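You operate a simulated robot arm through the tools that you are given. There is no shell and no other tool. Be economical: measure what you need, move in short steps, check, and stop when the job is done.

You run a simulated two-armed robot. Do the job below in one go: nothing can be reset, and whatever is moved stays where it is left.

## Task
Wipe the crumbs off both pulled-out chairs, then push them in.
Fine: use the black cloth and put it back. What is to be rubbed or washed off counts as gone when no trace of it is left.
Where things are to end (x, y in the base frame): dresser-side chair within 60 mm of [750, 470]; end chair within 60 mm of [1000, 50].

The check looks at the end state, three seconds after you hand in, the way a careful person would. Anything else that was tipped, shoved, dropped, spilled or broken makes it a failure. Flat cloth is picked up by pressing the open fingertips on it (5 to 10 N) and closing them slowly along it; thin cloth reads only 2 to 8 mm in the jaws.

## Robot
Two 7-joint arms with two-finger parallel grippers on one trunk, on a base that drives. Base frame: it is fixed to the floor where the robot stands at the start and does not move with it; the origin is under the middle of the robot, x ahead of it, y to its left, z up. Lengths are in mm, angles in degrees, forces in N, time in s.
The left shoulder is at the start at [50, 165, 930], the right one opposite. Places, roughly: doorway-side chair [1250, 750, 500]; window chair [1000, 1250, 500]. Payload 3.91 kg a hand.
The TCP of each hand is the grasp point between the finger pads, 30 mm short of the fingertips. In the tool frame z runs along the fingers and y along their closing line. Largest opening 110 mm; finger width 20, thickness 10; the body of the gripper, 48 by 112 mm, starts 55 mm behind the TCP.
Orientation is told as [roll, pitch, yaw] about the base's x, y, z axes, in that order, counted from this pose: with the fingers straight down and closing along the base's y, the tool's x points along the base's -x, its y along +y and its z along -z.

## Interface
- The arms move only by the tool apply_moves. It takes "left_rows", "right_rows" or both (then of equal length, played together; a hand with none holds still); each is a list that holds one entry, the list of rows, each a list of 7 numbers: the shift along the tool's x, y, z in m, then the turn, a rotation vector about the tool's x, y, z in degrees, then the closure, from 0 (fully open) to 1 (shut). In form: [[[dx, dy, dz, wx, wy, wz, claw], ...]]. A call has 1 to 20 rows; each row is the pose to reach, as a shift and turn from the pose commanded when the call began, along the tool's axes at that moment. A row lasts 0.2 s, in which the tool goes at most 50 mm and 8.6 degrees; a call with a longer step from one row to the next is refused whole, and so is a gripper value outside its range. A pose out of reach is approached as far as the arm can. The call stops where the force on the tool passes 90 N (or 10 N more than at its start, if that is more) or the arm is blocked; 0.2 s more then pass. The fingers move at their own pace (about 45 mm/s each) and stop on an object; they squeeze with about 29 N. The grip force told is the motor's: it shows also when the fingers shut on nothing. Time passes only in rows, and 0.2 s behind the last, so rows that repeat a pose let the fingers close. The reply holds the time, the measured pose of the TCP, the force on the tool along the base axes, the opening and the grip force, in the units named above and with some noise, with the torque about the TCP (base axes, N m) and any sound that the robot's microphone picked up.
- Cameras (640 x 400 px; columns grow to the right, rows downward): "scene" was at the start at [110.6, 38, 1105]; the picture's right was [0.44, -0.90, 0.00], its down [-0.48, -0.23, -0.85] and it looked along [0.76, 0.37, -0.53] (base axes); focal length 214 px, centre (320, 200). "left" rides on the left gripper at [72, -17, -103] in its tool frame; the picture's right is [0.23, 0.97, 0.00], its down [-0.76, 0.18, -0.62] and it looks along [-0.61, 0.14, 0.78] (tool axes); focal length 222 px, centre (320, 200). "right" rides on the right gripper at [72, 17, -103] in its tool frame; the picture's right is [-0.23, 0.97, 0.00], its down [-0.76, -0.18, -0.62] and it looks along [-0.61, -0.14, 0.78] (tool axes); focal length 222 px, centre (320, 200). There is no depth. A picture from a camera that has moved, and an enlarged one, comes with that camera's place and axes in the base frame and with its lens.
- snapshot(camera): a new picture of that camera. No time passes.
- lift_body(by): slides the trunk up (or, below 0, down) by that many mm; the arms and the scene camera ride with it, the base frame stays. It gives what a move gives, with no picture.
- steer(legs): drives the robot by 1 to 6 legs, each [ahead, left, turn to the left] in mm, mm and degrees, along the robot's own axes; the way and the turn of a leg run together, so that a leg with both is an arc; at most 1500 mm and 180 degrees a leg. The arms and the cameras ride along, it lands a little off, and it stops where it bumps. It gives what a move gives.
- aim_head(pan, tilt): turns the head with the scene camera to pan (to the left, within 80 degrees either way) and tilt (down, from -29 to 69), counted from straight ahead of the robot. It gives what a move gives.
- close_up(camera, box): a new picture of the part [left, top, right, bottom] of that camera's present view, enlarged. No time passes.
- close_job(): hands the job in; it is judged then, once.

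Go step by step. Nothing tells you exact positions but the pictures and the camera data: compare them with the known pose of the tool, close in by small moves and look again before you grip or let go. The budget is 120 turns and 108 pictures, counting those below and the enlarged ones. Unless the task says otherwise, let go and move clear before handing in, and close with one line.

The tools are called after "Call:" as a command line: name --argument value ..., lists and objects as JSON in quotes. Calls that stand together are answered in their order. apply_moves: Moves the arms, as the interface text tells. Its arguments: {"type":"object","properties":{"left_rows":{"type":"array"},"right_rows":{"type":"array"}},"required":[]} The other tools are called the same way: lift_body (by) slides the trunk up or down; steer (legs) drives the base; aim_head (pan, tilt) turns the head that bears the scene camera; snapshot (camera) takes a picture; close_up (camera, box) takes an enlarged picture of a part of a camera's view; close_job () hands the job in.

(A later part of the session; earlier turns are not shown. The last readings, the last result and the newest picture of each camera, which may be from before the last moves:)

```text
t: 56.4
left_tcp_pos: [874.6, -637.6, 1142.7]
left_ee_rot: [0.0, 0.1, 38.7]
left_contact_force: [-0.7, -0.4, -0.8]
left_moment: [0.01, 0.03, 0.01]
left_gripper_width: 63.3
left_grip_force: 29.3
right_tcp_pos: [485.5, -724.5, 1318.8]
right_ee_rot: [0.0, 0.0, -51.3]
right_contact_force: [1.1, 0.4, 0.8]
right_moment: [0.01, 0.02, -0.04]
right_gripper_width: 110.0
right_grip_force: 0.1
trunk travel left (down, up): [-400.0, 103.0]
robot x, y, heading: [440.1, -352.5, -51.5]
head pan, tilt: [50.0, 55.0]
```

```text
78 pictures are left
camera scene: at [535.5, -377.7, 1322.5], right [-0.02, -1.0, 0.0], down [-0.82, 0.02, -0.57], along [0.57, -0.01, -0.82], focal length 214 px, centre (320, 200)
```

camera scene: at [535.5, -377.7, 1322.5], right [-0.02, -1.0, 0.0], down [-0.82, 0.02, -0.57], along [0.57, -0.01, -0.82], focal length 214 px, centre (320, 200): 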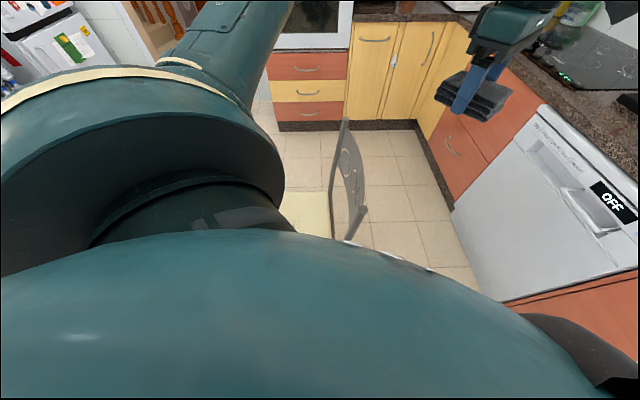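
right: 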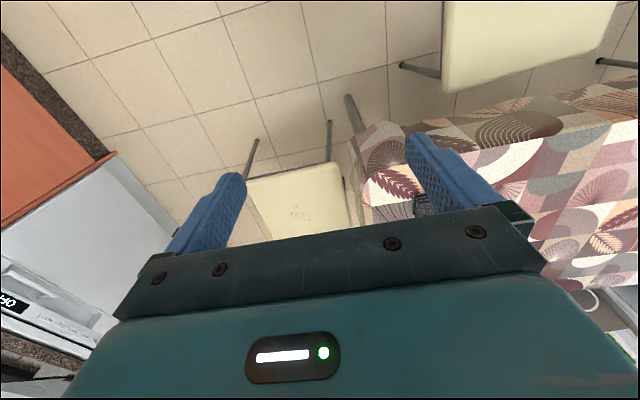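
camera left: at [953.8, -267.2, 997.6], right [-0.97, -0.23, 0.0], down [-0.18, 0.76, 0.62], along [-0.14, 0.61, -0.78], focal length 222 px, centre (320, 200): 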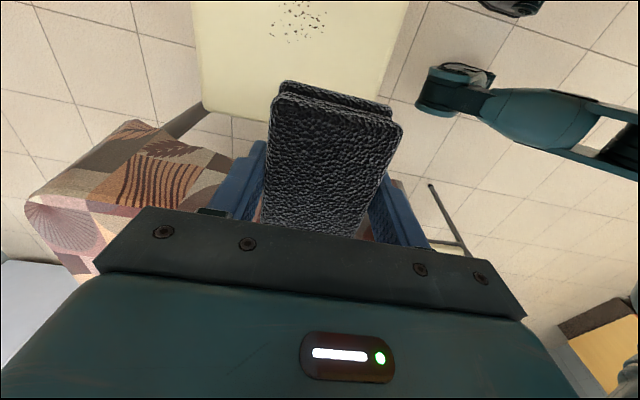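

Clear of the chair. I'll swing the cloth over the crumbs at this safe height.

Call:
apply_moves --left_rows '[[[-0.02, 0.014, 0, 0, 0, 0, 1], [-0.045, 0.0315, 0, 0, 0, 0, 1], [-0.07, 0.049, 0, 0, 0, 0, 1], [-0.095, 0.0665, 0, 0, 0, 0, 1], [-0.12, 0.084, 0, 0, 0, 0, 1], [-0.145, 0.1015, 0, 0, 0, 0, 1], [-0.17, 0.119, 0, 0, 0, 0, 1], [-0.195, 0.1365, 0, 0, 0, 0, 1], [-0.22, 0.154, 0, 0, 0, 0, 1], [-0.245, 0.1715, 0, 0, 0, 0, 1], [-0.27, 0.189, 0, 0, 0, 0, 1], [-0.295, 0.2065, 0, 0, 0, 0, 1], [-0.32, 0.224, 0, 0, 0, 0, 1]]]'

Call:
lift_body --by -350

Call:
snapshot --camera "left"

Call:
snapshot --camera "scene"

```text
t: 59.2
left_tcp_pos: [985.4, -263.9, 1142.4]
left_ee_rot: [-0.1, 0.2, 38.6]
left_contact_force: [0.8, 0.4, -0.9]
left_moment: [0.01, 0.04, 0.02]
left_gripper_width: 63.1
left_grip_force: 29.0
right_tcp_pos: [485.4, -725.4, 1318.4]
right_ee_rot: [0.0, -0.1, -51.4]
right_contact_force: [-0.2, 0.2, -0.7]
right_moment: [0.01, 0.01, -0.03]
right_gripper_width: 110.0
right_grip_force: 0.0
trunk travel left (down, up): [-400.0, 103.0]
robot x, y, heading: [445.8, -349.9, -51.7]
head pan, tilt: [50.0, 55.0]
```

```text
t: 62.6
left_tcp_pos: [984.4, -262.8, 793.0]
left_ee_rot: [0.0, 0.0, 38.7]
left_contact_force: [0.6, 0.2, -1.3]
left_moment: [-0.05, 0.02, 0.0]
left_gripper_width: 63.3
left_grip_force: 29.5
right_tcp_pos: [486.0, -724.3, 968.6]
right_ee_rot: [0.0, -0.1, -51.3]
right_contact_force: [-0.9, 0.6, 1.3]
right_moment: [0.01, 0.0, 0.0]
right_gripper_width: 110.2
right_grip_force: 0.0
trunk travel left (down, up): [-50.0, 453.0]
robot x, y, heading: [444.0, -351.4, -51.4]
head pan, tilt: [50.0, 55.0]
```

```text
77 pictures are left
camera left: at [938.9, -321.6, 898.2], right [-0.79, 0.62, 0.0], down [0.48, 0.62, 0.62], along [0.39, 0.49, -0.78], focal length 222 px, centre (320, 200)
```

left: 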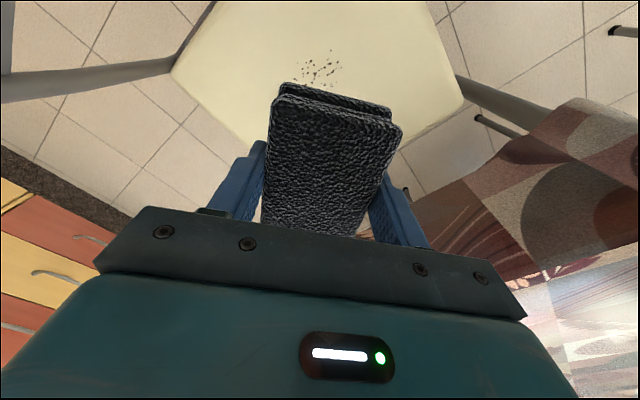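

```text
76 pictures are left
camera scene: at [535.5, -377.6, 972.5], right [-0.02, -1.0, 0.0], down [-0.82, 0.02, -0.57], along [0.57, -0.01, -0.82], focal length 214 px, centre (320, 200)
```

scene: 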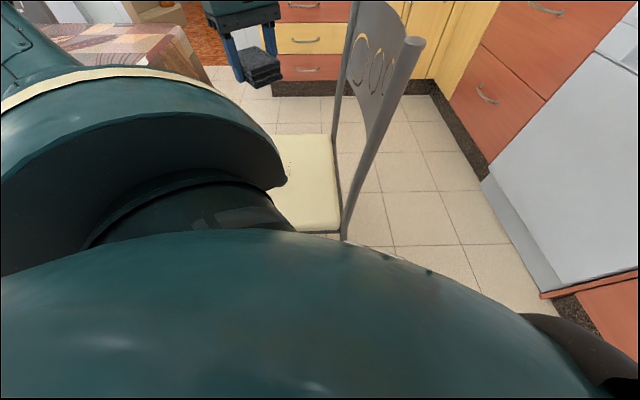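

Over the crumbs now. I'll centre on (998, -264) and descend to light contact; the seat should again be at z ≈ 470.

Call:
apply_moves --left_rows '[[[-0.003, -0.003, 0.03, 0, 0, 0, 1], [-0.006, -0.006, 0.065, 0, 0, 0, 1], [-0.01, -0.0094, 0.1, 0, 0, 0, 1], [-0.01, -0.0094, 0.135, 0, 0, 0, 1], [-0.01, -0.0094, 0.17, 0, 0, 0, 1], [-0.01, -0.0094, 0.205, 0, 0, 0, 1], [-0.01, -0.0094, 0.235, 0, 0, 0, 1], [-0.01, -0.0094, 0.26, 0, 0, 0, 1], [-0.01, -0.0094, 0.275, 0, 0, 0, 1], [-0.01, -0.0094, 0.283, 0, 0, 0, 1], [-0.01, -0.0094, 0.288, 0, 0, 0, 1], [-0.01, -0.0094, 0.291, 0, 0, 0, 1]]]'

Call:
snapshot --camera "left"

```text
t: 65.2
left_tcp_pos: [998.0, -265.8, 499.9]
left_ee_rot: [-0.1, -0.1, 38.7]
left_contact_force: [-0.4, -0.9, -0.3]
left_moment: [0.0, 0.02, 0.02]
left_gripper_width: 63.4
left_grip_force: 29.2
right_tcp_pos: [485.4, -725.1, 969.5]
right_ee_rot: [0.0, -0.1, -51.3]
right_contact_force: [0.4, 0.3, -0.2]
right_moment: [0.01, 0.0, -0.01]
right_gripper_width: 109.8
right_grip_force: 0.0
trunk travel left (down, up): [-50.0, 453.0]
robot x, y, heading: [443.7, -352.0, -51.2]
head pan, tilt: [50.0, 55.0]
```

```text
75 pictures are left
camera left: at [952.3, -322.7, 606.5], right [-0.79, 0.62, 0.0], down [0.48, 0.62, 0.62], along [0.39, 0.49, -0.78], focal length 222 px, centre (320, 200)
```

left: 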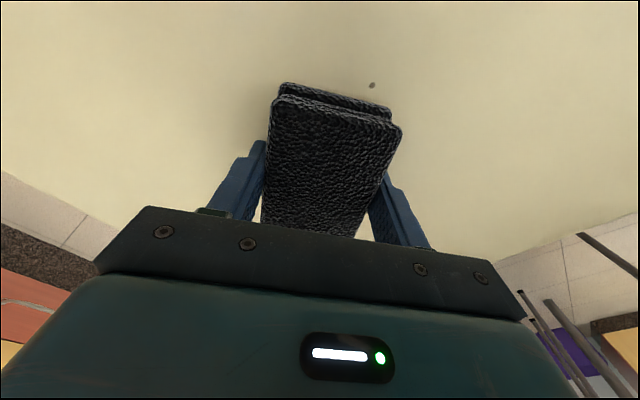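

Call:
apply_moves --left_rows '[[[0, 0, 0.001, 0, 0, 0, 1], [0, 0, 0.002, 0, 0, 0, 1], [0, 0, 0.003, 0, 0, 0, 1]]]'

```text
t: 66.0
left_tcp_pos: [999.1, -264.9, 499.7]
left_ee_rot: [-0.1, 0.0, 38.7]
left_contact_force: [-2.6, -0.3, 5.4]
left_moment: [0.16, 0.17, 0.06]
left_gripper_width: 63.2
left_grip_force: 28.7
right_tcp_pos: [485.1, -724.3, 968.2]
right_ee_rot: [0.0, -0.2, -51.3]
right_contact_force: [0.1, -0.1, 0.0]
right_moment: [-0.02, -0.01, 0.01]
right_gripper_width: 110.1
right_grip_force: 0.0
trunk travel left (down, up): [-50.0, 453.0]
robot x, y, heading: [442.9, -350.1, -51.4]
head pan, tilt: [50.0, 55.0]
```

Contact at about 6 N. I'll press 1 mm more and run the same raster.

Call:
apply_moves --left_rows '[[[0, 0, 0.001, 0, 0, 0, 1], [-0.02, 0, 0.001, 0, 0, 0, 1], [-0.04, 0, 0.001, 0, 0, 0, 1], [-0.05, 0.02, 0.001, 0, 0, 0, 1], [-0.05, 0.045, 0.001, 0, 0, 0, 1], [-0.025, 0.045, 0.001, 0, 0, 0, 1], [0.0, 0.045, 0.001, 0, 0, 0, 1], [0.025, 0.045, 0.001, 0, 0, 0, 1], [0.05, 0.045, 0.001, 0, 0, 0, 1], [0.05, 0.02, 0.001, 0, 0, 0, 1], [0.05, 0.0, 0.001, 0, 0, 0, 1], [0.025, 0.0, 0.001, 0, 0, 0, 1], [0, 0, 0.001, 0, 0, 0, 1], [0.025, -0.02, 0.001, 0, 0, 0, 1], [0.05, -0.03, 0.001, 0, 0, 0, 1], [0.05, -0.045, 0.001, 0, 0, 0, 1], [0.025, -0.045, 0.001, 0, 0, 0, 1], [0, -0.045, 0.001, 0, 0, 0, 1], [-0.025, -0.045, 0.001, 0, 0, 0, 1], [-0.05, -0.045, 0.001, 0, 0, 0, 1]]]'

Call:
snapshot --camera "left"

```text
t: 68.2
left_tcp_pos: [934.7, -264.5, 502.2]
left_ee_rot: [2.1, -0.6, 39.2]
left_contact_force: [-16.3, 13.4, 51.9]
left_moment: [-1.51, -0.22, -0.2]
left_gripper_width: 63.3
left_grip_force: 28.2
right_tcp_pos: [483.6, -723.5, 967.9]
right_ee_rot: [0.3, -0.2, -51.0]
right_contact_force: [0.9, -0.6, 0.6]
right_moment: [0.01, -0.03, 0.03]
right_gripper_width: 110.3
right_grip_force: 0.0
trunk travel left (down, up): [-50.0, 453.0]
robot x, y, heading: [438.6, -354.2, -51.3]
head pan, tilt: [50.0, 55.0]
stopped in row 11 (left hand): the force on the tool passed its limit (the readings are from after the stop); the commanded pose is now the measured one
```

```text
74 pictures are left
camera left: at [889.9, -327.2, 604.7], right [-0.79, 0.61, 0.03], down [0.49, 0.6, 0.64], along [0.37, 0.52, -0.77], focal length 222 px, centre (320, 200)
```

left: 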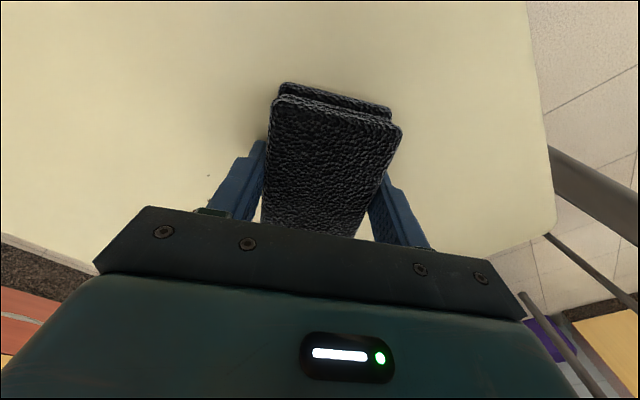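

The force limit tripped near (932, -262), with 52 N upward, so the arm probably folded against something. I'll lift off and look; one crumb remains near (1002, -304).

Call:
apply_moves --left_rows '[[[0, 0, -0.005, 0, 0, 0, 1], [0, 0, -0.015, 0, 0, 0, 1], [0, 0, -0.03, 0, 0, 0, 1], [0, 0, -0.05, 0, 0, 0, 1], [0, 0, -0.07, 0, 0, 0, 1]]]'

Call:
snapshot --camera "scene"

Call:
snapshot --camera "left"

Call:
snapshot --camera "right"

```text
t: 69.4
left_tcp_pos: [936.1, -268.0, 566.7]
left_ee_rot: [2.3, -0.3, 39.1]
left_contact_force: [0.1, -0.4, -0.5]
left_moment: [0.0, 0.03, 0.03]
left_gripper_width: 63.5
left_grip_force: 28.4
right_tcp_pos: [485.6, -723.2, 968.7]
right_ee_rot: [-0.1, -0.1, -51.1]
right_contact_force: [-0.1, 0.2, 0.7]
right_moment: [0.01, -0.03, 0.03]
right_gripper_width: 110.4
right_grip_force: 0.0
trunk travel left (down, up): [-50.0, 453.0]
robot x, y, heading: [442.2, -348.4, -51.1]
head pan, tilt: [50.0, 55.0]
```

```text
73 pictures are left
camera scene: at [535.1, -376.7, 972.5], right [-0.02, -1.0, 0.0], down [-0.82, 0.02, -0.57], along [0.57, -0.01, -0.82], focal length 214 px, centre (320, 200)
```

scene: 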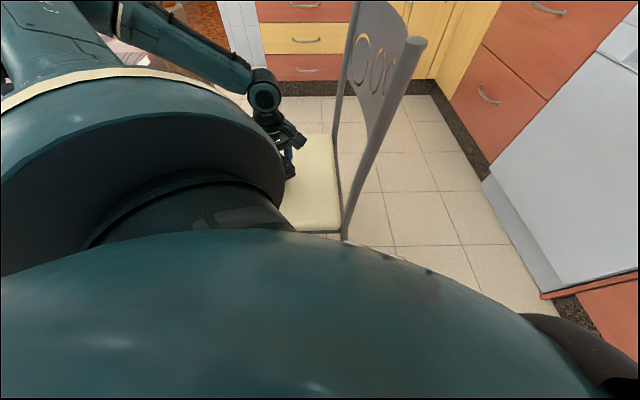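

```text
72 pictures are left
camera left: at [892.7, -331.2, 670.3], right [-0.79, 0.61, 0.04], down [0.49, 0.6, 0.63], along [0.37, 0.52, -0.77], focal length 222 px, centre (320, 200)
```

left: 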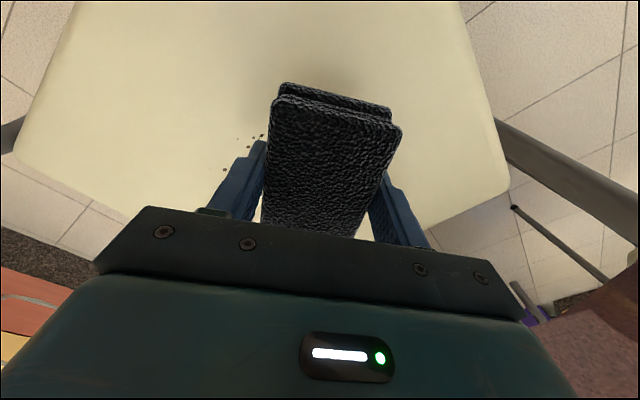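

```text
71 pictures are left
camera right: at [454.1, -656.5, 1071.6], right [0.9, 0.43, 0.0], down [0.34, -0.7, 0.62], along [0.27, -0.56, -0.78], focal length 222 px, centre (320, 200)
```

right: 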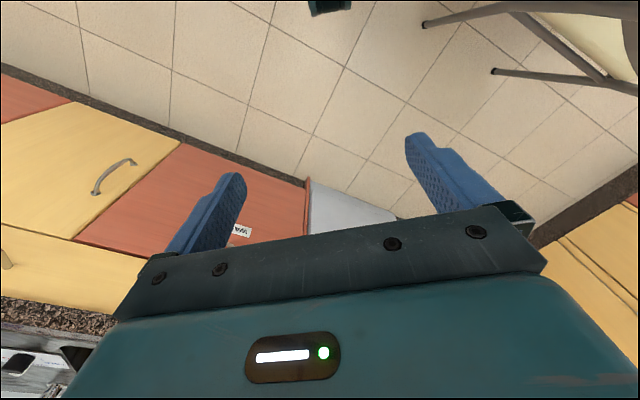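

The elbow hangs low over the table corner, which likely caused the stop. I'll raise the trunk 100 mm and shift the robot 70 mm away from the table before finishing the strip still to be wiped at y ≈ -300..-280.

Call:
lift_body --by 100

Call:
steer --legs '[[54, -44, 0]]'

Call:
aim_head --pan 60 --tilt 35

Call:
snapshot --camera "left"

Call:
snapshot --camera "scene"

```text
t: 70.7
left_tcp_pos: [937.6, -268.7, 666.3]
left_ee_rot: [2.4, -0.3, 39.0]
left_contact_force: [-0.9, 0.0, 0.1]
left_moment: [-0.01, 0.01, -0.03]
left_gripper_width: 63.1
left_grip_force: 28.7
right_tcp_pos: [486.6, -724.0, 1068.9]
right_ee_rot: [0.0, -0.1, -51.1]
right_contact_force: [-0.2, -0.3, 0.5]
right_moment: [-0.04, 0.02, -0.02]
right_gripper_width: 109.9
right_grip_force: 0.1
trunk travel left (down, up): [-150.0, 353.0]
robot x, y, heading: [441.3, -352.7, -50.9]
head pan, tilt: [50.0, 55.0]
```

```text
t: 71.8
left_tcp_pos: [935.5, -339.1, 667.2]
left_ee_rot: [2.3, -0.3, 39.0]
left_contact_force: [-0.1, 0.9, -1.2]
left_moment: [-0.02, 0.0, 0.0]
left_gripper_width: 63.3
left_grip_force: 28.9
right_tcp_pos: [485.9, -794.3, 1068.4]
right_ee_rot: [0.1, 0.0, -51.2]
right_contact_force: [-0.3, 0.6, 0.0]
right_moment: [-0.01, -0.01, 0.02]
right_gripper_width: 110.3
right_grip_force: 0.0
trunk travel left (down, up): [-150.0, 353.0]
robot x, y, heading: [446.1, -425.4, -51.2]
head pan, tilt: [50.0, 55.0]
```

```text
t: 72.6
left_tcp_pos: [935.9, -338.8, 667.2]
left_ee_rot: [2.3, -0.4, 39.0]
left_contact_force: [0.1, 0.5, -1.0]
left_moment: [0.01, -0.02, 0.03]
left_gripper_width: 63.4
left_grip_force: 29.4
right_tcp_pos: [485.5, -793.9, 1068.3]
right_ee_rot: [0.0, -0.1, -51.1]
right_contact_force: [-0.1, 0.4, 0.8]
right_moment: [-0.03, 0.01, -0.02]
right_gripper_width: 109.8
right_grip_force: 0.0
trunk travel left (down, up): [-150.0, 353.0]
robot x, y, heading: [440.2, -421.9, -51.2]
head pan, tilt: [60.0, 35.0]
```

```text
70 pictures are left
camera left: at [892.4, -401.3, 770.2], right [-0.79, 0.61, 0.04], down [0.49, 0.6, 0.63], along [0.37, 0.52, -0.77], focal length 222 px, centre (320, 200)
```

left: 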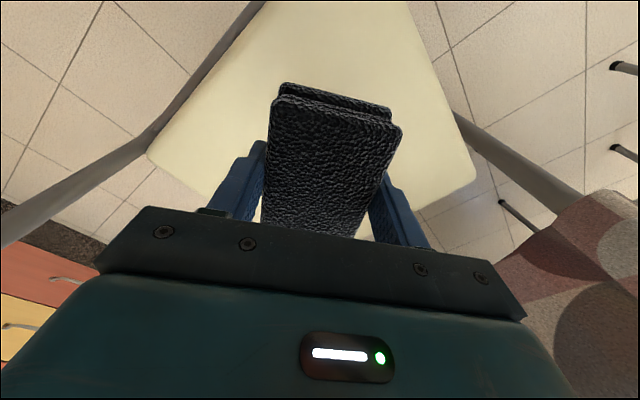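

```text
69 pictures are left
camera scene: at [549.5, -431.7, 1100.7], right [0.15, -0.99, 0.0], down [-0.57, -0.09, -0.82], along [0.81, 0.13, -0.57], focal length 214 px, centre (320, 200)
```

scene: 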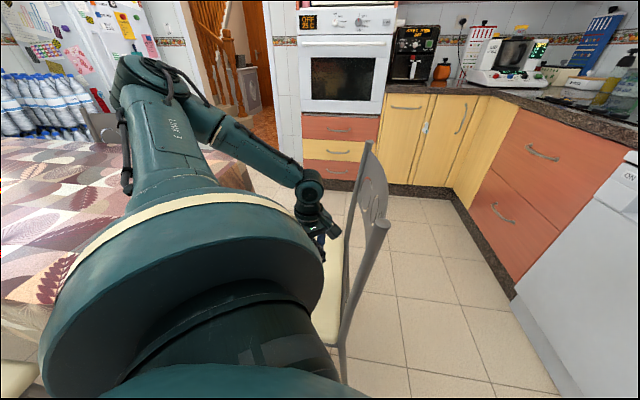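

The arm has clearance now. I'll square the tool up (it was tilted 2°), move above the remaining strip and go low.

Call:
apply_moves --left_rows '[[[-0.02, 0, 0.02, 1, 0.2, 0, 1], [-0.045, -0.001, 0.05, 2.3, 0.4, 0, 1], [-0.07, -0.002, 0.08, 2.3, 0.4, 0, 1], [-0.0805, -0.002, 0.105, 2.3, 0.4, 0, 1], [-0.0805, -0.002, 0.125, 2.3, 0.4, 0, 1], [-0.0805, -0.002, 0.135, 2.3, 0.4, 0, 1]]]'

Call:
snapshot --camera "left"

```text
t: 74.0
left_tcp_pos: [997.4, -284.6, 532.6]
left_ee_rot: [-0.1, 0.1, 39.1]
left_contact_force: [-0.4, 0.4, -0.6]
left_moment: [0.0, 0.02, -0.01]
left_gripper_width: 63.1
left_grip_force: 28.8
right_tcp_pos: [486.0, -794.0, 1068.3]
right_ee_rot: [0.1, 0.0, -51.3]
right_contact_force: [0.2, 0.9, 0.3]
right_moment: [-0.03, 0.01, -0.03]
right_gripper_width: 110.0
right_grip_force: 0.1
trunk travel left (down, up): [-150.0, 353.0]
robot x, y, heading: [443.4, -421.9, -51.0]
head pan, tilt: [60.0, 35.0]
```

```text
68 pictures are left
camera left: at [952.2, -344.5, 636.3], right [-0.79, 0.61, 0.0], down [0.48, 0.62, 0.62], along [0.38, 0.49, -0.78], focal length 222 px, centre (320, 200)
```

left: 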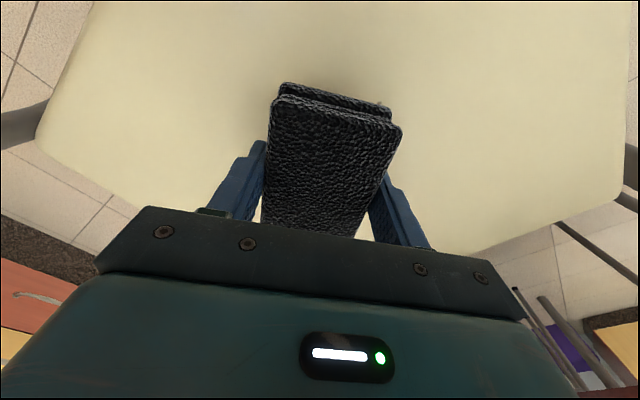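

Call:
apply_moves --left_rows '[[[0, 0, 0.012, 0, 0, 0, 1], [0, 0, 0.022, 0, 0, 0, 1], [0, 0, 0.028, 0, 0, 0, 1], [0, 0, 0.031, 0, 0, 0, 1], [0, 0, 0.033, 0, 0, 0, 1], [0, 0, 0.034, 0, 0, 0, 1]]]'

```text
t: 75.4
left_tcp_pos: [998.1, -284.6, 498.9]
left_ee_rot: [0.0, 0.1, 39.1]
left_contact_force: [-3.5, 0.0, 13.6]
left_moment: [0.35, 0.45, -0.04]
left_gripper_width: 63.4
left_grip_force: 28.9
right_tcp_pos: [485.3, -794.3, 1069.4]
right_ee_rot: [0.2, -0.1, -51.2]
right_contact_force: [0.1, 0.6, 0.1]
right_moment: [0.03, -0.01, -0.01]
right_gripper_width: 110.0
right_grip_force: 0.1
trunk travel left (down, up): [-150.0, 353.0]
robot x, y, heading: [442.3, -420.0, -51.1]
head pan, tilt: [60.0, 35.0]
```

Contact of 13 N is a bit much, so I'll ease off 1 mm and wipe a full raster across the whole patch.

Call:
apply_moves --left_rows '[[[-0.0061, -0.0243, -0.001, 0, 0, 0, 1], [-0.0255, -0.04, -0.001, 0, 0, 0, 1], [-0.0381, -0.0244, -0.001, 0, 0, 0, 1], [-0.0539, -0.005, -0.001, 0, 0, 0, 1], [-0.0665, 0.0106, -0.001, 0, 0, 0, 1], [-0.047, 0.0263, -0.001, 0, 0, 0, 1], [-0.0315, 0.0389, -0.001, 0, 0, 0, 1], [-0.0121, 0.0546, -0.001, 0, 0, 0, 1], [0.0035, 0.0672, -0.001, 0, 0, 0, 1], [0.0232, 0.0509, -0.001, 0, 0, 0, 1], [0.0389, 0.0315, -0.001, 0, 0, 0, 1], [0.0515, 0.016, -0.001, 0, 0, 0, 1], [0.032, 0.0002, -0.001, 0, 0, 0, 1], [0.0126, -0.0155, -0.001, 0, 0, 0, 1], [-0.0068, -0.0312, -0.001, 0, 0, 0, 1], [-0.0225, -0.0118, -0.001, 0, 0, 0, 1], [-0.0094, 0.0117, -0.001, 0, 0, 0, 1], [0.01, 0.0274, -0.001, 0, 0, 0, 1], [0.0279, 0.0291, -0.001, 0, 0, 0, 1], [0.0279, 0.0291, -0.02, 0, 0, 0, 1]]]'

Call:
snapshot --camera "left"

```text
t: 79.6
left_tcp_pos: [955.6, -280.3, 518.2]
left_ee_rot: [0.1, 0.1, 39.0]
left_contact_force: [0.5, 0.8, -1.5]
left_moment: [0.03, -0.01, -0.01]
left_gripper_width: 63.2
left_grip_force: 28.5
right_tcp_pos: [485.5, -795.1, 1068.2]
right_ee_rot: [0.0, -0.1, -51.2]
right_contact_force: [0.4, 0.0, 1.1]
right_moment: [0.0, 0.0, 0.04]
right_gripper_width: 109.8
right_grip_force: 0.1
trunk travel left (down, up): [-150.0, 353.0]
robot x, y, heading: [444.0, -423.9, -51.4]
head pan, tilt: [60.0, 35.0]
```

```text
67 pictures are left
camera left: at [910.3, -338.0, 623.3], right [-0.79, 0.61, 0.0], down [0.48, 0.62, 0.62], along [0.38, 0.49, -0.78], focal length 222 px, centre (320, 200)
```

left: 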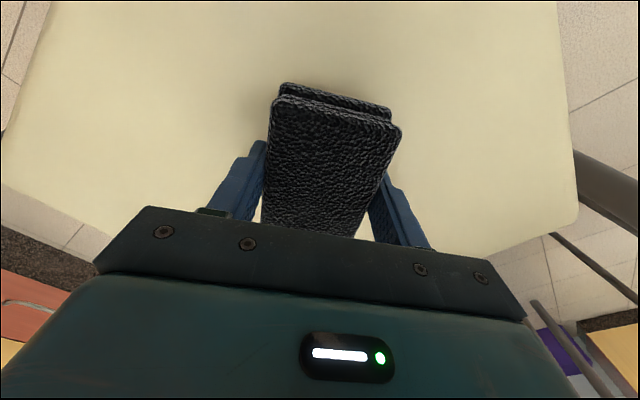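

It looks clean. I'll raise the trunk and inspect from higher up.

Call:
lift_body --by 350

Call:
snapshot --camera "left"

Call:
aim_head --pan 45 --tilt 60

Call:
snapshot --camera "scene"

```text
t: 83.0
left_tcp_pos: [956.7, -279.6, 868.7]
left_ee_rot: [-0.1, 0.1, 39.0]
left_contact_force: [-0.2, 0.0, -0.6]
left_moment: [-0.02, -0.01, 0.01]
left_gripper_width: 63.2
left_grip_force: 28.6
right_tcp_pos: [485.1, -794.2, 1418.5]
right_ee_rot: [0.0, -0.1, -51.2]
right_contact_force: [-0.5, -0.3, 0.9]
right_moment: [0.0, -0.02, 0.01]
right_gripper_width: 110.3
right_grip_force: 0.1
trunk travel left (down, up): [-500.0, 3.0]
robot x, y, heading: [440.3, -421.4, -51.2]
head pan, tilt: [60.0, 35.0]
```

```text
66 pictures are left
camera left: at [911.1, -338.2, 973.7], right [-0.79, 0.61, 0.0], down [0.48, 0.62, 0.62], along [0.38, 0.49, -0.78], focal length 222 px, centre (320, 200)
```

left: 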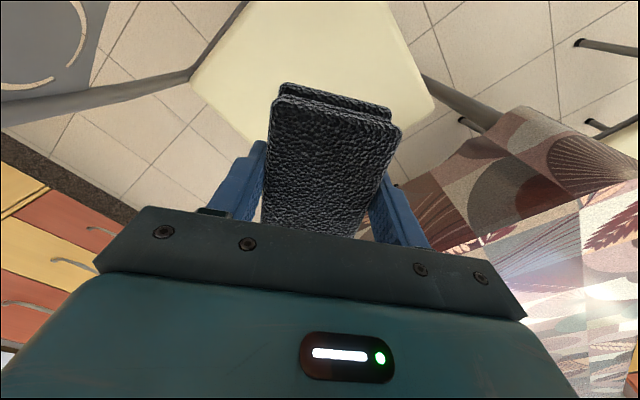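

```text
t: 83.9
left_tcp_pos: [956.5, -279.7, 869.2]
left_ee_rot: [0.0, 0.0, 39.1]
left_contact_force: [0.3, -1.4, -1.5]
left_moment: [-0.05, -0.05, 0.0]
left_gripper_width: 63.1
left_grip_force: 29.2
right_tcp_pos: [483.9, -793.3, 1419.5]
right_ee_rot: [0.1, -0.2, -51.2]
right_contact_force: [0.0, -0.5, -0.2]
right_moment: [-0.01, 0.02, 0.02]
right_gripper_width: 110.2
right_grip_force: 0.1
trunk travel left (down, up): [-500.0, 3.0]
robot x, y, heading: [444.6, -421.1, -51.3]
head pan, tilt: [45.0, 60.0]
```

```text
65 pictures are left
camera scene: at [528.8, -452.2, 1416.5], right [-0.11, -0.99, 0.0], down [-0.86, 0.09, -0.5], along [0.5, -0.05, -0.87], focal length 214 px, centre (320, 200)
```

scene: 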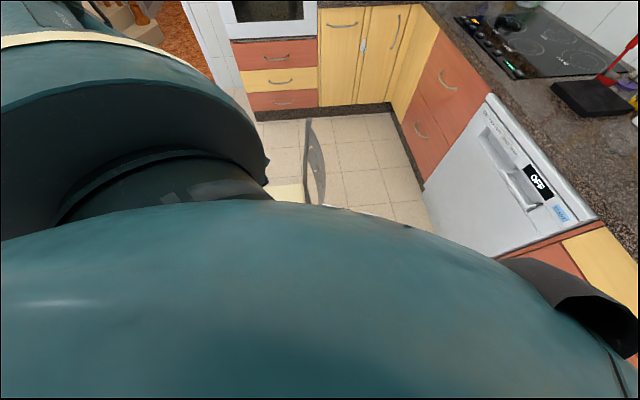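

From here the visible seat is clean, and I'll check the rest with the head camera later. Now I'll raise the hand high, turn back and drive to where I picked the cloth up.

Call:
apply_moves --left_rows '[[[0, 0, -0.03, 0, 0, 0, 1], [0, 0, -0.06, 0, 0, 0, 1], [0, 0, -0.09, 0, 0, 0, 1], [0, 0, -0.12, 0, 0, 0, 1], [0, 0, -0.15, 0, 0, 0, 1], [0, 0, -0.18, 0, 0, 0, 1], [0, 0, -0.21, 0, 0, 0, 1], [0, 0, -0.24, 0, 0, 0, 1], [0, 0, -0.27, 0, 0, 0, 1], [0, 0, -0.3, 0, 0, 0, 1], [0, 0, -0.33, 0, 0, 0, 1], [0, 0, -0.35, 0, 0, 0, 1]]]'

Call:
steer --legs '[[0, 0, 51.2], [-147, 0, 0], [0, 272, 0]]'

Call:
lift_body --by -300

Call:
aim_head --pan 0 --tilt 42

Call:
snapshot --camera "scene"

```text
t: 86.5
left_tcp_pos: [956.3, -278.4, 1219.1]
left_ee_rot: [0.0, 0.0, 39.0]
left_contact_force: [-0.4, 0.4, -0.4]
left_moment: [-0.01, 0.02, 0.01]
left_gripper_width: 63.3
left_grip_force: 28.4
right_tcp_pos: [485.6, -793.7, 1418.8]
right_ee_rot: [0.0, -0.1, -51.3]
right_contact_force: [0.3, -0.1, 0.3]
right_moment: [-0.03, 0.03, 0.02]
right_gripper_width: 110.0
right_grip_force: 0.0
trunk travel left (down, up): [-500.0, 3.0]
robot x, y, heading: [440.8, -419.5, -51.0]
head pan, tilt: [45.0, 60.0]
```

```text
t: 91.7
left_tcp_pos: [492.6, 341.5, 1219.4]
left_ee_rot: [0.0, 0.1, 91.5]
left_contact_force: [0.1, -0.2, 0.0]
left_moment: [0.0, 0.0, 0.02]
left_gripper_width: 63.3
left_grip_force: 28.9
right_tcp_pos: [613.2, -345.1, 1418.7]
right_ee_rot: [-0.1, -0.1, 1.3]
right_contact_force: [0.2, -0.1, -0.5]
right_moment: [-0.02, -0.01, 0.02]
right_gripper_width: 110.1
right_grip_force: 0.1
trunk travel left (down, up): [-500.0, 3.0]
robot x, y, heading: [290.9, -151.0, 1.4]
head pan, tilt: [45.0, 60.0]
```

```text
t: 94.7
left_tcp_pos: [492.6, 340.6, 919.3]
left_ee_rot: [0.0, -0.1, 91.5]
left_contact_force: [-1.1, 0.5, -1.7]
left_moment: [0.02, 0.03, -0.01]
left_gripper_width: 63.5
left_grip_force: 29.1
right_tcp_pos: [612.5, -346.5, 1118.0]
right_ee_rot: [-0.1, -0.2, 1.4]
right_contact_force: [0.0, 0.2, 0.7]
right_moment: [0.02, -0.02, -0.04]
right_gripper_width: 109.9
right_grip_force: 0.0
trunk travel left (down, up): [-200.0, 303.0]
robot x, y, heading: [292.2, -150.9, 1.4]
head pan, tilt: [45.0, 60.0]
```

```text
t: 95.8
left_tcp_pos: [491.7, 341.0, 918.7]
left_ee_rot: [0.0, 0.0, 91.4]
left_contact_force: [0.5, -0.1, -0.1]
left_moment: [-0.03, 0.01, 0.03]
left_gripper_width: 63.3
left_grip_force: 29.2
right_tcp_pos: [612.5, -345.7, 1119.2]
right_ee_rot: [0.0, 0.0, 1.3]
right_contact_force: [0.4, -0.6, -0.2]
right_moment: [0.01, 0.0, 0.04]
right_gripper_width: 110.0
right_grip_force: 0.0
trunk travel left (down, up): [-200.0, 303.0]
robot x, y, heading: [293.8, -152.3, 1.3]
head pan, tilt: [0.0, 42.0]
```

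```text
64 pictures are left
camera scene: at [405.5, -150.7, 1140.2], right [0.02, -1.0, 0.0], down [-0.67, -0.02, -0.74], along [0.74, 0.02, -0.67], focal length 214 px, centre (320, 200)
```

scene: 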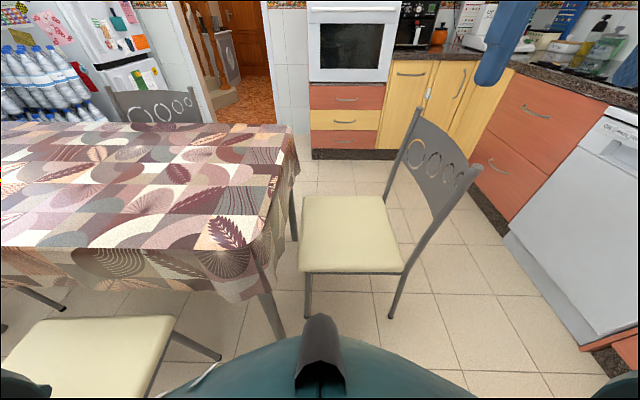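

Call:
close_up --camera "scene" --box '[280, 170, 420, 290]'

Call:
close_up --camera "scene" --box '[0, 300, 190, 400]'

```text
3.33 times, centred on (350, 230) of scene
camera zoom: at [405.5, -150.7, 1140.2], right [0.02, -1.0, 0.0], down [-0.67, -0.02, -0.74], along [0.74, 0.02, -0.67], focal length 715 px, centre (220, 100)
```

zoom: 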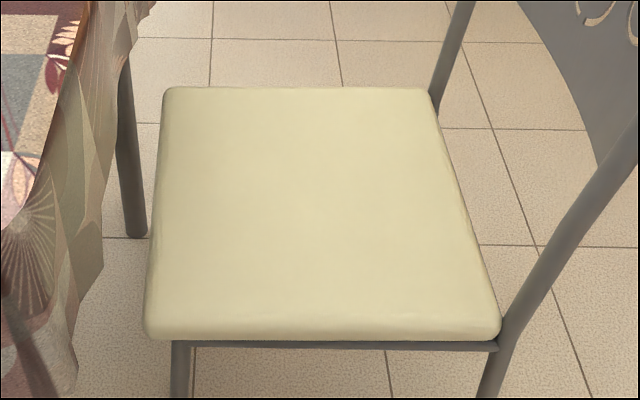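

```text
3.37 times, centred on (95, 350) of scene
camera zoom: at [405.5, -150.7, 1140.2], right [0.02, -1.0, 0.0], down [-0.67, -0.02, -0.74], along [0.74, 0.02, -0.67], focal length 722 px, centre (1078, -305)
```

zoom: 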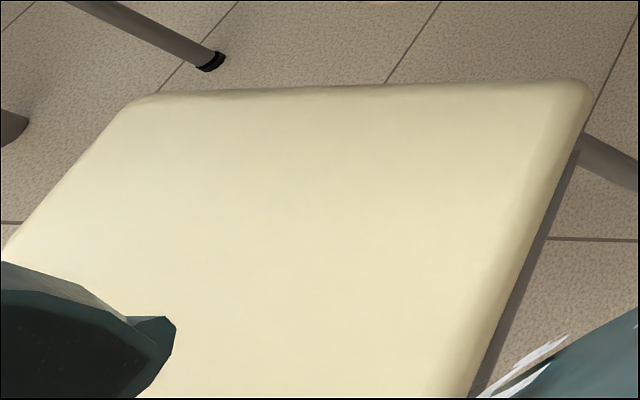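

Both seats are spotless. I'll carry the cloth back above its original spot.

Call:
apply_moves --left_rows '[[[0.015, -0.022, 0, 0, 0, 0.1, 1], [0.03, -0.044, 0, 0, 0, 0.2, 1], [0.046, -0.066, 0, 0, 0, 0.3, 1], [0.061, -0.088, 0, 0, 0, 0.4, 1], [0.077, -0.111, 0, 0, 0, 0.5, 1], [0.092, -0.133, 0, 0, 0, 0.6, 1], [0.108, -0.156, 0, 0, 0, 0.7, 1], [0.123, -0.178, 0, 0, 0, 0.8, 1], [0.139, -0.201, 0, 0, 0, 0.9, 1], [0.154, -0.223, 0, 0, 0, 1.0, 1], [0.17, -0.246, 0, 0, 0, 1.2, 1], [0.185, -0.268, 0, 0, 0, 1.4, 1], [0.194, -0.2814, 0, 0, 0, 1.4, 1], [0.194, -0.2814, 0.03, 0, 0, 1.4, 1], [0.194, -0.2814, 0.06, 0, 0, 1.4, 1], [0.194, -0.2814, 0.085, 0, 0, 1.4, 1], [0.194, -0.2814, 0.1, 0, 0, 1.4, 1]]]'

Call:
snapshot --camera "left"

```text
t: 99.4
left_tcp_pos: [779.8, 155.7, 819.9]
left_ee_rot: [-0.1, 0.1, 90.2]
left_contact_force: [-0.8, 0.4, -0.3]
left_moment: [0.0, -0.02, 0.0]
left_gripper_width: 63.5
left_grip_force: 29.4
right_tcp_pos: [612.6, -346.4, 1118.6]
right_ee_rot: [0.0, 0.0, 1.4]
right_contact_force: [0.8, 1.0, -0.1]
right_moment: [0.01, -0.01, 0.02]
right_gripper_width: 109.9
right_grip_force: 0.1
trunk travel left (down, up): [-200.0, 303.0]
robot x, y, heading: [290.5, -151.0, 1.5]
head pan, tilt: [0.0, 42.0]
```

```text
61 pictures are left
camera left: at [796.3, 83.6, 924.3], right [-0.97, -0.23, 0.0], down [-0.18, 0.76, 0.62], along [-0.14, 0.61, -0.78], focal length 222 px, centre (320, 200)
```

left: 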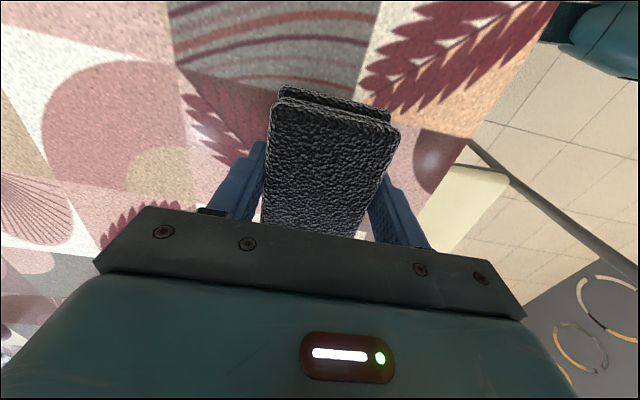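

Right over the original spot. I'll lower it to the table gently.

Call:
apply_moves --left_rows '[[[0.001, 0.001, 0.012, 0, 0, 0, 1], [0.002, 0.001, 0.02, 0, 0, 0, 1], [0.002, 0.001, 0.024, 0, 0, 0, 1], [0.002, 0.001, 0.026, 0, 0, 0, 1], [0.002, 0.001, 0.027, 0, 0, 0, 1], [0.002, 0.001, 0.028, 0, 0, 0, 1]]]'

```text
t: 100.8
left_tcp_pos: [778.5, 153.3, 789.9]
left_ee_rot: [0.0, 0.0, 90.1]
left_contact_force: [-0.7, -0.7, -0.6]
left_moment: [0.01, 0.02, 0.0]
left_gripper_width: 63.2
left_grip_force: 28.7
right_tcp_pos: [612.2, -345.3, 1119.0]
right_ee_rot: [0.0, -0.1, 1.3]
right_contact_force: [0.9, 1.5, -0.3]
right_moment: [0.0, -0.02, 0.01]
right_gripper_width: 110.0
right_grip_force: 0.1
trunk travel left (down, up): [-200.0, 303.0]
robot x, y, heading: [291.2, -154.4, 1.1]
head pan, tilt: [0.0, 42.0]
```

Call:
apply_moves --left_rows '[[[0, 0, 0.001, 0, 0, 0, 1], [0, 0, 0.0015, 0, 0, 0, 1], [0, 0, 0.002, 0, 0, 0, 1]]]'

```text
t: 101.6
left_tcp_pos: [776.3, 153.9, 788.7]
left_ee_rot: [-0.1, 0.0, 90.1]
left_contact_force: [0.3, 2.1, 4.8]
left_moment: [0.06, 0.2, -0.07]
left_gripper_width: 63.0
left_grip_force: 28.8
right_tcp_pos: [612.6, -345.6, 1118.2]
right_ee_rot: [0.1, -0.1, 1.2]
right_contact_force: [-0.7, 0.0, 0.1]
right_moment: [0.02, -0.02, 0.02]
right_gripper_width: 109.9
right_grip_force: 0.0
trunk travel left (down, up): [-200.0, 303.0]
robot x, y, heading: [291.3, -150.0, 1.5]
head pan, tilt: [0.0, 42.0]
```

The cloth rests on the table. I'll open the fingers and rise straight up.

Call:
apply_moves --left_rows '[[[0, 0, 0, 0, 0, 0, 0.8], [0, 0, -0.001, 0, 0, 0, 0.5], [0, 0, -0.001, 0, 0, 0, 0.2], [0, 0, -0.001, 0, 0, 0, 0], [0, 0, -0.001, 0, 0, 0, 0], [0, 0, -0.001, 0, 0, 0, 0], [0, 0, -0.005, 0, 0, 0, 0], [0, 0, -0.02, 0, 0, 0, 0], [0, 0, -0.05, 0, 0, 0, 0], [0, 0, -0.09, 0, 0, 0, 0], [0, 0, -0.13, 0, 0, 0, 0], [0, 0, -0.17, 0, 0, 0, 0]]]'

Call:
snapshot --camera "left"

Call:
aim_head --pan 15 --tilt 42

Call:
snapshot --camera "scene"

```text
t: 104.2
left_tcp_pos: [777.1, 154.7, 959.5]
left_ee_rot: [-0.1, 0.0, 90.2]
left_contact_force: [-0.1, -0.2, -0.5]
left_moment: [-0.01, 0.05, -0.01]
left_gripper_width: 110.0
left_grip_force: 0.1
right_tcp_pos: [612.0, -345.7, 1118.4]
right_ee_rot: [0.0, -0.1, 1.4]
right_contact_force: [-0.3, 0.0, -0.2]
right_moment: [0.0, 0.02, 0.0]
right_gripper_width: 109.8
right_grip_force: 0.0
trunk travel left (down, up): [-200.0, 303.0]
robot x, y, heading: [295.4, -156.6, 1.2]
head pan, tilt: [0.0, 42.0]
```

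```text
60 pictures are left
camera left: at [794.3, 81.4, 1063.4], right [-0.97, -0.23, 0.0], down [-0.18, 0.76, 0.62], along [-0.14, 0.61, -0.78], focal length 222 px, centre (320, 200)
```

left: 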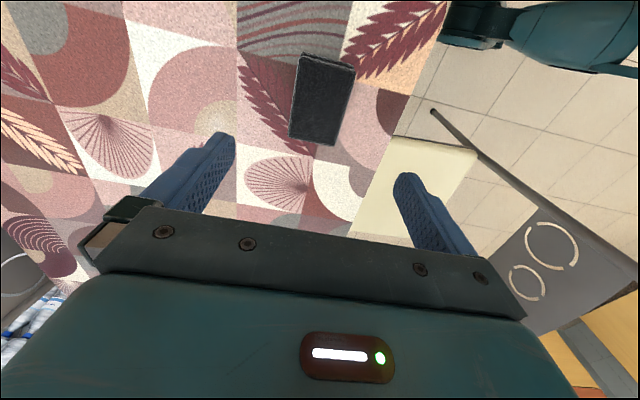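

```text
t: 105.0
left_tcp_pos: [777.4, 153.0, 958.0]
left_ee_rot: [-0.1, 0.1, 90.1]
left_contact_force: [-0.1, -0.1, -0.2]
left_moment: [-0.03, 0.03, -0.01]
left_gripper_width: 110.0
left_grip_force: 0.1
right_tcp_pos: [612.7, -345.5, 1119.6]
right_ee_rot: [0.0, 0.0, 1.3]
right_contact_force: [-0.3, -0.3, -0.7]
right_moment: [0.0, -0.01, 0.0]
right_gripper_width: 109.8
right_grip_force: 0.0
trunk travel left (down, up): [-200.0, 303.0]
robot x, y, heading: [292.9, -152.3, 1.3]
head pan, tilt: [15.0, 42.0]
```

```text
59 pictures are left
camera scene: at [402.2, -129.3, 1140.3], right [0.28, -0.96, 0.0], down [-0.64, -0.19, -0.74], along [0.71, 0.21, -0.67], focal length 214 px, centre (320, 200)
```

scene: 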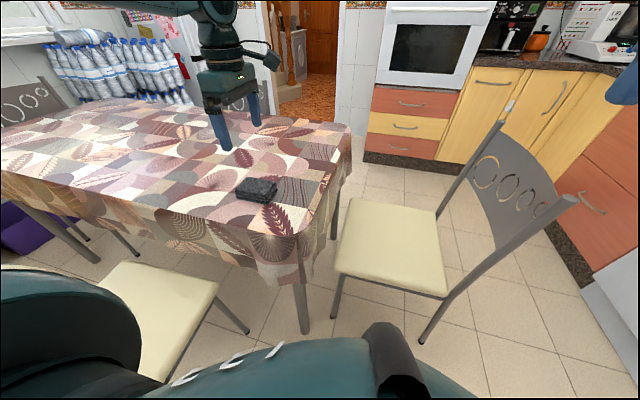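

The cloth is back as it was. Next I'll push the chairs in from behind, low at seat height so they don't tip. First I need to see the room behind the dresser-side chair and its back structure, so I'll back out along the way I came.

Call:
steer --legs '[[-400, 0, 0], [-200, 0, 0]]'

Call:
aim_head --pan 55 --tilt 35

Call:
snapshot --camera "scene"

Call:
aim_head --pan 80 --tilt 35

Call:
snapshot --camera "scene"

```text
t: 108.7
left_tcp_pos: [175.9, 140.5, 958.0]
left_ee_rot: [-0.1, 0.0, 90.4]
left_contact_force: [-0.7, 0.0, -0.5]
left_moment: [-0.01, -0.02, -0.03]
left_gripper_width: 109.9
left_grip_force: 0.1
right_tcp_pos: [12.1, -359.3, 1119.8]
right_ee_rot: [0.0, 0.0, 1.6]
right_contact_force: [0.2, -0.3, 0.1]
right_moment: [-0.02, 0.0, 0.01]
right_gripper_width: 109.8
right_grip_force: 0.0
trunk travel left (down, up): [-200.0, 303.0]
robot x, y, heading: [-310.4, -166.3, 1.6]
head pan, tilt: [15.0, 42.0]
```

```text
t: 109.8
left_tcp_pos: [174.8, 140.5, 957.7]
left_ee_rot: [0.0, -0.1, 90.3]
left_contact_force: [-0.2, 0.2, 0.1]
left_moment: [0.04, 0.04, -0.03]
left_gripper_width: 110.0
left_grip_force: 0.1
right_tcp_pos: [11.7, -360.0, 1119.6]
right_ee_rot: [0.0, 0.0, 1.4]
right_contact_force: [0.4, 0.2, 0.1]
right_moment: [-0.02, 0.01, 0.01]
right_gripper_width: 109.9
right_grip_force: 0.1
trunk travel left (down, up): [-200.0, 303.0]
robot x, y, heading: [-312.1, -169.5, 1.4]
head pan, tilt: [55.0, 35.0]
```

```text
58 pictures are left
camera scene: at [-230.7, -93.7, 1150.7], right [0.83, -0.55, 0.0], down [-0.32, -0.48, -0.82], along [0.45, 0.68, -0.57], focal length 214 px, centre (320, 200)
```

scene: 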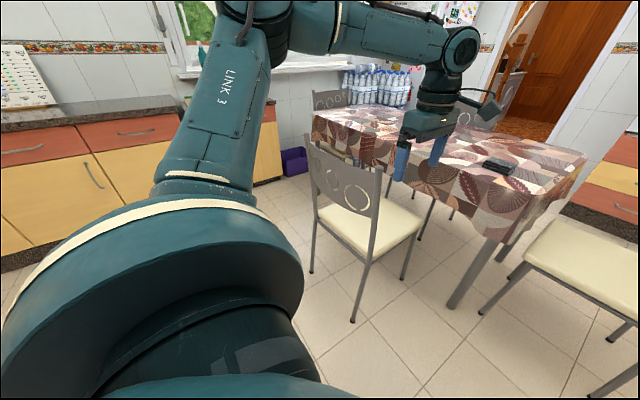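

```text
t: 110.7
left_tcp_pos: [175.4, 140.2, 958.5]
left_ee_rot: [0.0, 0.1, 90.3]
left_contact_force: [0.0, -0.4, 0.3]
left_moment: [-0.01, 0.02, -0.01]
left_gripper_width: 110.0
left_grip_force: 0.1
right_tcp_pos: [13.1, -359.5, 1118.4]
right_ee_rot: [0.0, 0.0, 1.5]
right_contact_force: [-0.7, -0.1, -0.4]
right_moment: [0.02, 0.01, -0.03]
right_gripper_width: 109.6
right_grip_force: 0.0
trunk travel left (down, up): [-200.0, 303.0]
robot x, y, heading: [-307.0, -167.1, 1.6]
head pan, tilt: [80.0, 35.0]
```

```text
57 pictures are left
camera scene: at [-266.3, -80.0, 1150.8], right [0.99, -0.15, 0.0], down [-0.09, -0.57, -0.82], along [0.12, 0.81, -0.57], focal length 214 px, centre (320, 200)
```

scene: 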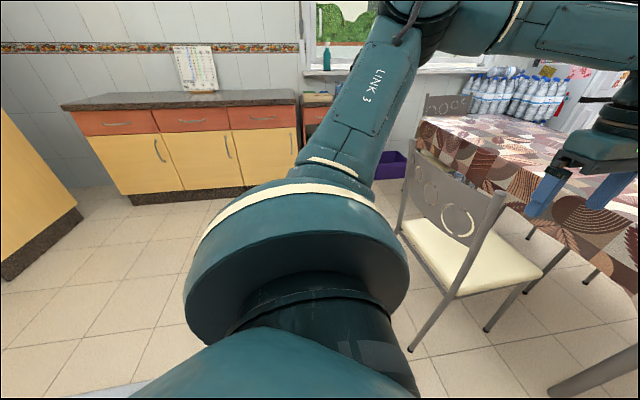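

There's plenty of space behind the chair. I'll reorient both hands to point forward, horizontal with fingers closed, here in the open before going behind it.

Call:
apply_moves --left_rows '[[[0.008, 0.001, 0.004, 4.62, -4.62, 4.62, 0.2], [0.017, 0.002, 0.008, 9.24, -9.24, 9.24, 0.4], [0.025, 0.003, 0.012, 13.86, -13.86, 13.86, 0.6], [0.034, 0.004, 0.016, 18.48, -18.48, 18.48, 0.8], [0.042, 0.005, 0.02, 23.1, -23.1, 23.1, 1], [0.05, 0.006, 0.024, 27.72, -27.72, 27.72, 1], [0.059, 0.008, 0.028, 32.34, -32.34, 32.34, 1], [0.067, 0.009, 0.032, 36.96, -36.96, 36.96, 1], [0.076, 0.01, 0.036, 41.58, -41.58, 41.58, 1], [0.084, 0.011, 0.04, 46.2, -46.2, 46.2, 1], [0.093, 0.012, 0.044, 50.82, -50.82, 50.82, 1], [0.101, 0.013, 0.048, 55.44, -55.44, 55.44, 1], [0.11, 0.014, 0.052, 60.06, -60.06, 60.06, 1], [0.118, 0.016, 0.056, 64.68, -64.68, 64.68, 1], [0.127, 0.017, 0.058, 69.3, -69.3, 69.3, 1]]]' --right_rows '[[[-0.015, 0.002, 0.015, 0, -6, 0, 0.2], [-0.03, 0.004, 0.03, 0, -12, 0, 0.4], [-0.045, 0.007, 0.045, 0, -18, 0, 0.6], [-0.06, 0.009, 0.06, 0, -24, 0, 0.8], [-0.075, 0.011, 0.075, 0, -30, 0, 1], [-0.09, 0.013, 0.09, 0, -36, 0, 1], [-0.1, 0.015, 0.105, 0, -42, 0, 1], [-0.11, 0.018, 0.12, 0, -48, 0, 1], [-0.12, 0.02, 0.135, 0, -54, 0, 1], [-0.13, 0.022, 0.15, 0, -60, 0, 1], [-0.14, 0.024, 0.165, 0, -66, 0, 1], [-0.148, 0.026, 0.18, 0, -72, 0, 1], [-0.148, 0.029, 0.195, 0, -78, 0, 1], [-0.148, 0.031, 0.21, 0, -84, 0, 1], [-0.148, 0.033, 0.219, 0, -90, 0, 1]]]'

Call:
aim_head --pan 0 --tilt 35

Call:
snapshot --camera "scene"

```text
t: 113.9
left_tcp_pos: [158.5, 14.5, 900.4]
left_ee_rot: [141.8, -89.9, -141.5]
left_contact_force: [-0.1, 0.5, 0.8]
left_moment: [0.02, 0.01, -0.01]
left_gripper_width: 0.2
left_grip_force: 29.1
right_tcp_pos: [160.2, -328.4, 932.2]
right_ee_rot: [0.1, -75.1, 1.4]
right_contact_force: [-0.3, 0.5, 0.3]
right_moment: [0.02, 0.0, -0.03]
right_gripper_width: 0.0
right_grip_force: 29.1
right hand out of reach, approached as far as the arm can: row 13, 14, 15
trunk travel left (down, up): [-200.0, 303.0]
robot x, y, heading: [-309.2, -165.6, 1.3]
head pan, tilt: [80.0, 35.0]
```

```text
t: 115.4
left_tcp_pos: [159.2, 14.4, 901.4]
left_ee_rot: [-66.8, -90.0, 67.2]
left_contact_force: [1.0, -0.1, -0.7]
left_moment: [-0.01, 0.0, -0.03]
left_gripper_width: 0.2
left_grip_force: 28.7
right_tcp_pos: [159.4, -328.7, 931.0]
right_ee_rot: [0.1, -75.0, 1.4]
right_contact_force: [0.1, 0.3, -0.3]
right_moment: [0.0, -0.04, -0.04]
right_gripper_width: 0.0
right_grip_force: 28.6
trunk travel left (down, up): [-200.0, 303.0]
robot x, y, heading: [-313.0, -165.6, 1.2]
head pan, tilt: [0.0, 35.0]
```

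```text
56 pictures are left
camera scene: at [-191.3, -164.7, 1150.8], right [0.03, -1.0, 0.0], down [-0.57, -0.02, -0.82], along [0.82, 0.02, -0.57], focal length 214 px, centre (320, 200)
```

scene: 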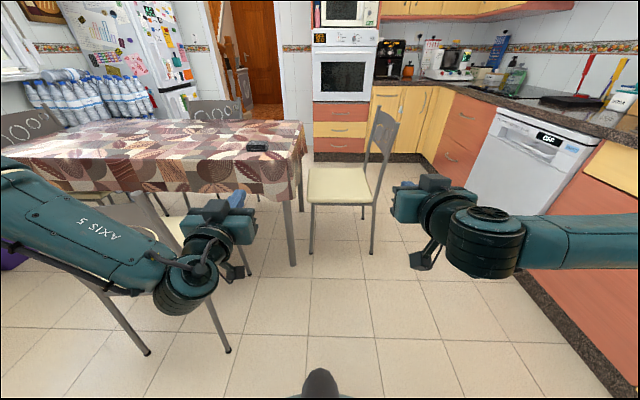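

Left is horizontal; the right stopped at 15° below horizontal, which still works for pushing. I'll lower the trunk and both hands to seat-edge height here, in the open.

Call:
lift_body --by -200

Call:
apply_moves --left_rows '[[[0.02, -0.005, 0, 0, 0, 0, 1], [0.045, -0.01, 0, 0, 0, 0, 1], [0.07, -0.016, 0, 0, 0, 0, 1], [0.095, -0.022, 0, 0, 0, 0, 1], [0.12, -0.028, 0, 0, 0, 0, 1], [0.145, -0.035, 0, 0, 0, 0, 1], [0.17, -0.042, 0, 0, 0, 0, 1], [0.195, -0.05, 0, 0, 0, 0, 1], [0.22, -0.058, 0, 0, 0, 0, 1], [0.245, -0.065, 0, 0, 0, 0, 1]]]' --right_rows '[[[0.025, 0.005, 0.007, 0, 0, 0, 1], [0.05, 0.01, 0.013, 0, 0, 0, 1], [0.08, 0.015, 0.021, 0, 0, 0, 1], [0.11, 0.02, 0.029, 0, 0, 0, 1], [0.14, 0.025, 0.038, 0, 0, 0, 1], [0.17, 0.03, 0.046, 0, 0, 0, 1], [0.2, 0.035, 0.054, 0, 0, 0, 1], [0.225, 0.04, 0.06, 0, 0, 0, 1], [0.25, 0.044, 0.067, 0, 0, 0, 1], [0.27, 0.048, 0.072, 0, 0, 0, 1]]]'

Call:
snapshot --camera "scene"

```text
t: 117.6
left_tcp_pos: [159.3, 14.1, 700.9]
left_ee_rot: [-170.9, -90.0, 171.2]
left_contact_force: [0.6, 0.5, 0.1]
left_moment: [-0.04, -0.01, 0.02]
left_gripper_width: 0.0
left_grip_force: 28.9
right_tcp_pos: [159.8, -328.8, 731.6]
right_ee_rot: [0.1, -75.0, 1.4]
right_contact_force: [0.3, -0.8, -0.6]
right_moment: [0.01, 0.0, 0.01]
right_gripper_width: 0.2
right_grip_force: 28.8
trunk travel left (down, up): [0.0, 503.0]
robot x, y, heading: [-313.9, -165.4, 1.3]
head pan, tilt: [0.0, 35.0]
```

```text
t: 119.8
left_tcp_pos: [163.3, 60.4, 623.1]
left_ee_rot: [-39.4, -89.9, 39.5]
left_contact_force: [0.8, -0.6, -0.9]
left_moment: [0.01, 0.0, -0.02]
left_gripper_width: 0.0
left_grip_force: 28.2
left hand out of reach, approached as far as the arm can: row 2, 3, 4, 5, 6, 7, 8, 9, 10
right_tcp_pos: [152.5, -208.7, 516.1]
right_ee_rot: [-0.1, -74.9, 1.4]
right_contact_force: [-0.4, 0.2, -0.1]
right_moment: [0.01, 0.04, -0.01]
right_gripper_width: 0.1
right_grip_force: 28.9
right hand out of reach, approached as far as the arm can: row 2, 3, 4, 5, 6, 7, 8, 9, 10
trunk travel left (down, up): [0.0, 503.0]
robot x, y, heading: [-311.0, -169.7, 1.7]
head pan, tilt: [0.0, 35.0]
```

```text
55 pictures are left
camera scene: at [-191.3, -164.8, 950.8], right [0.03, -1.0, 0.0], down [-0.57, -0.01, -0.82], along [0.82, 0.02, -0.57], focal length 214 px, centre (320, 200)
```

scene: 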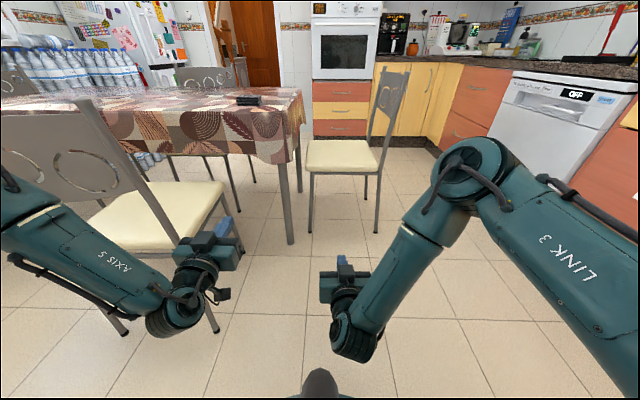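

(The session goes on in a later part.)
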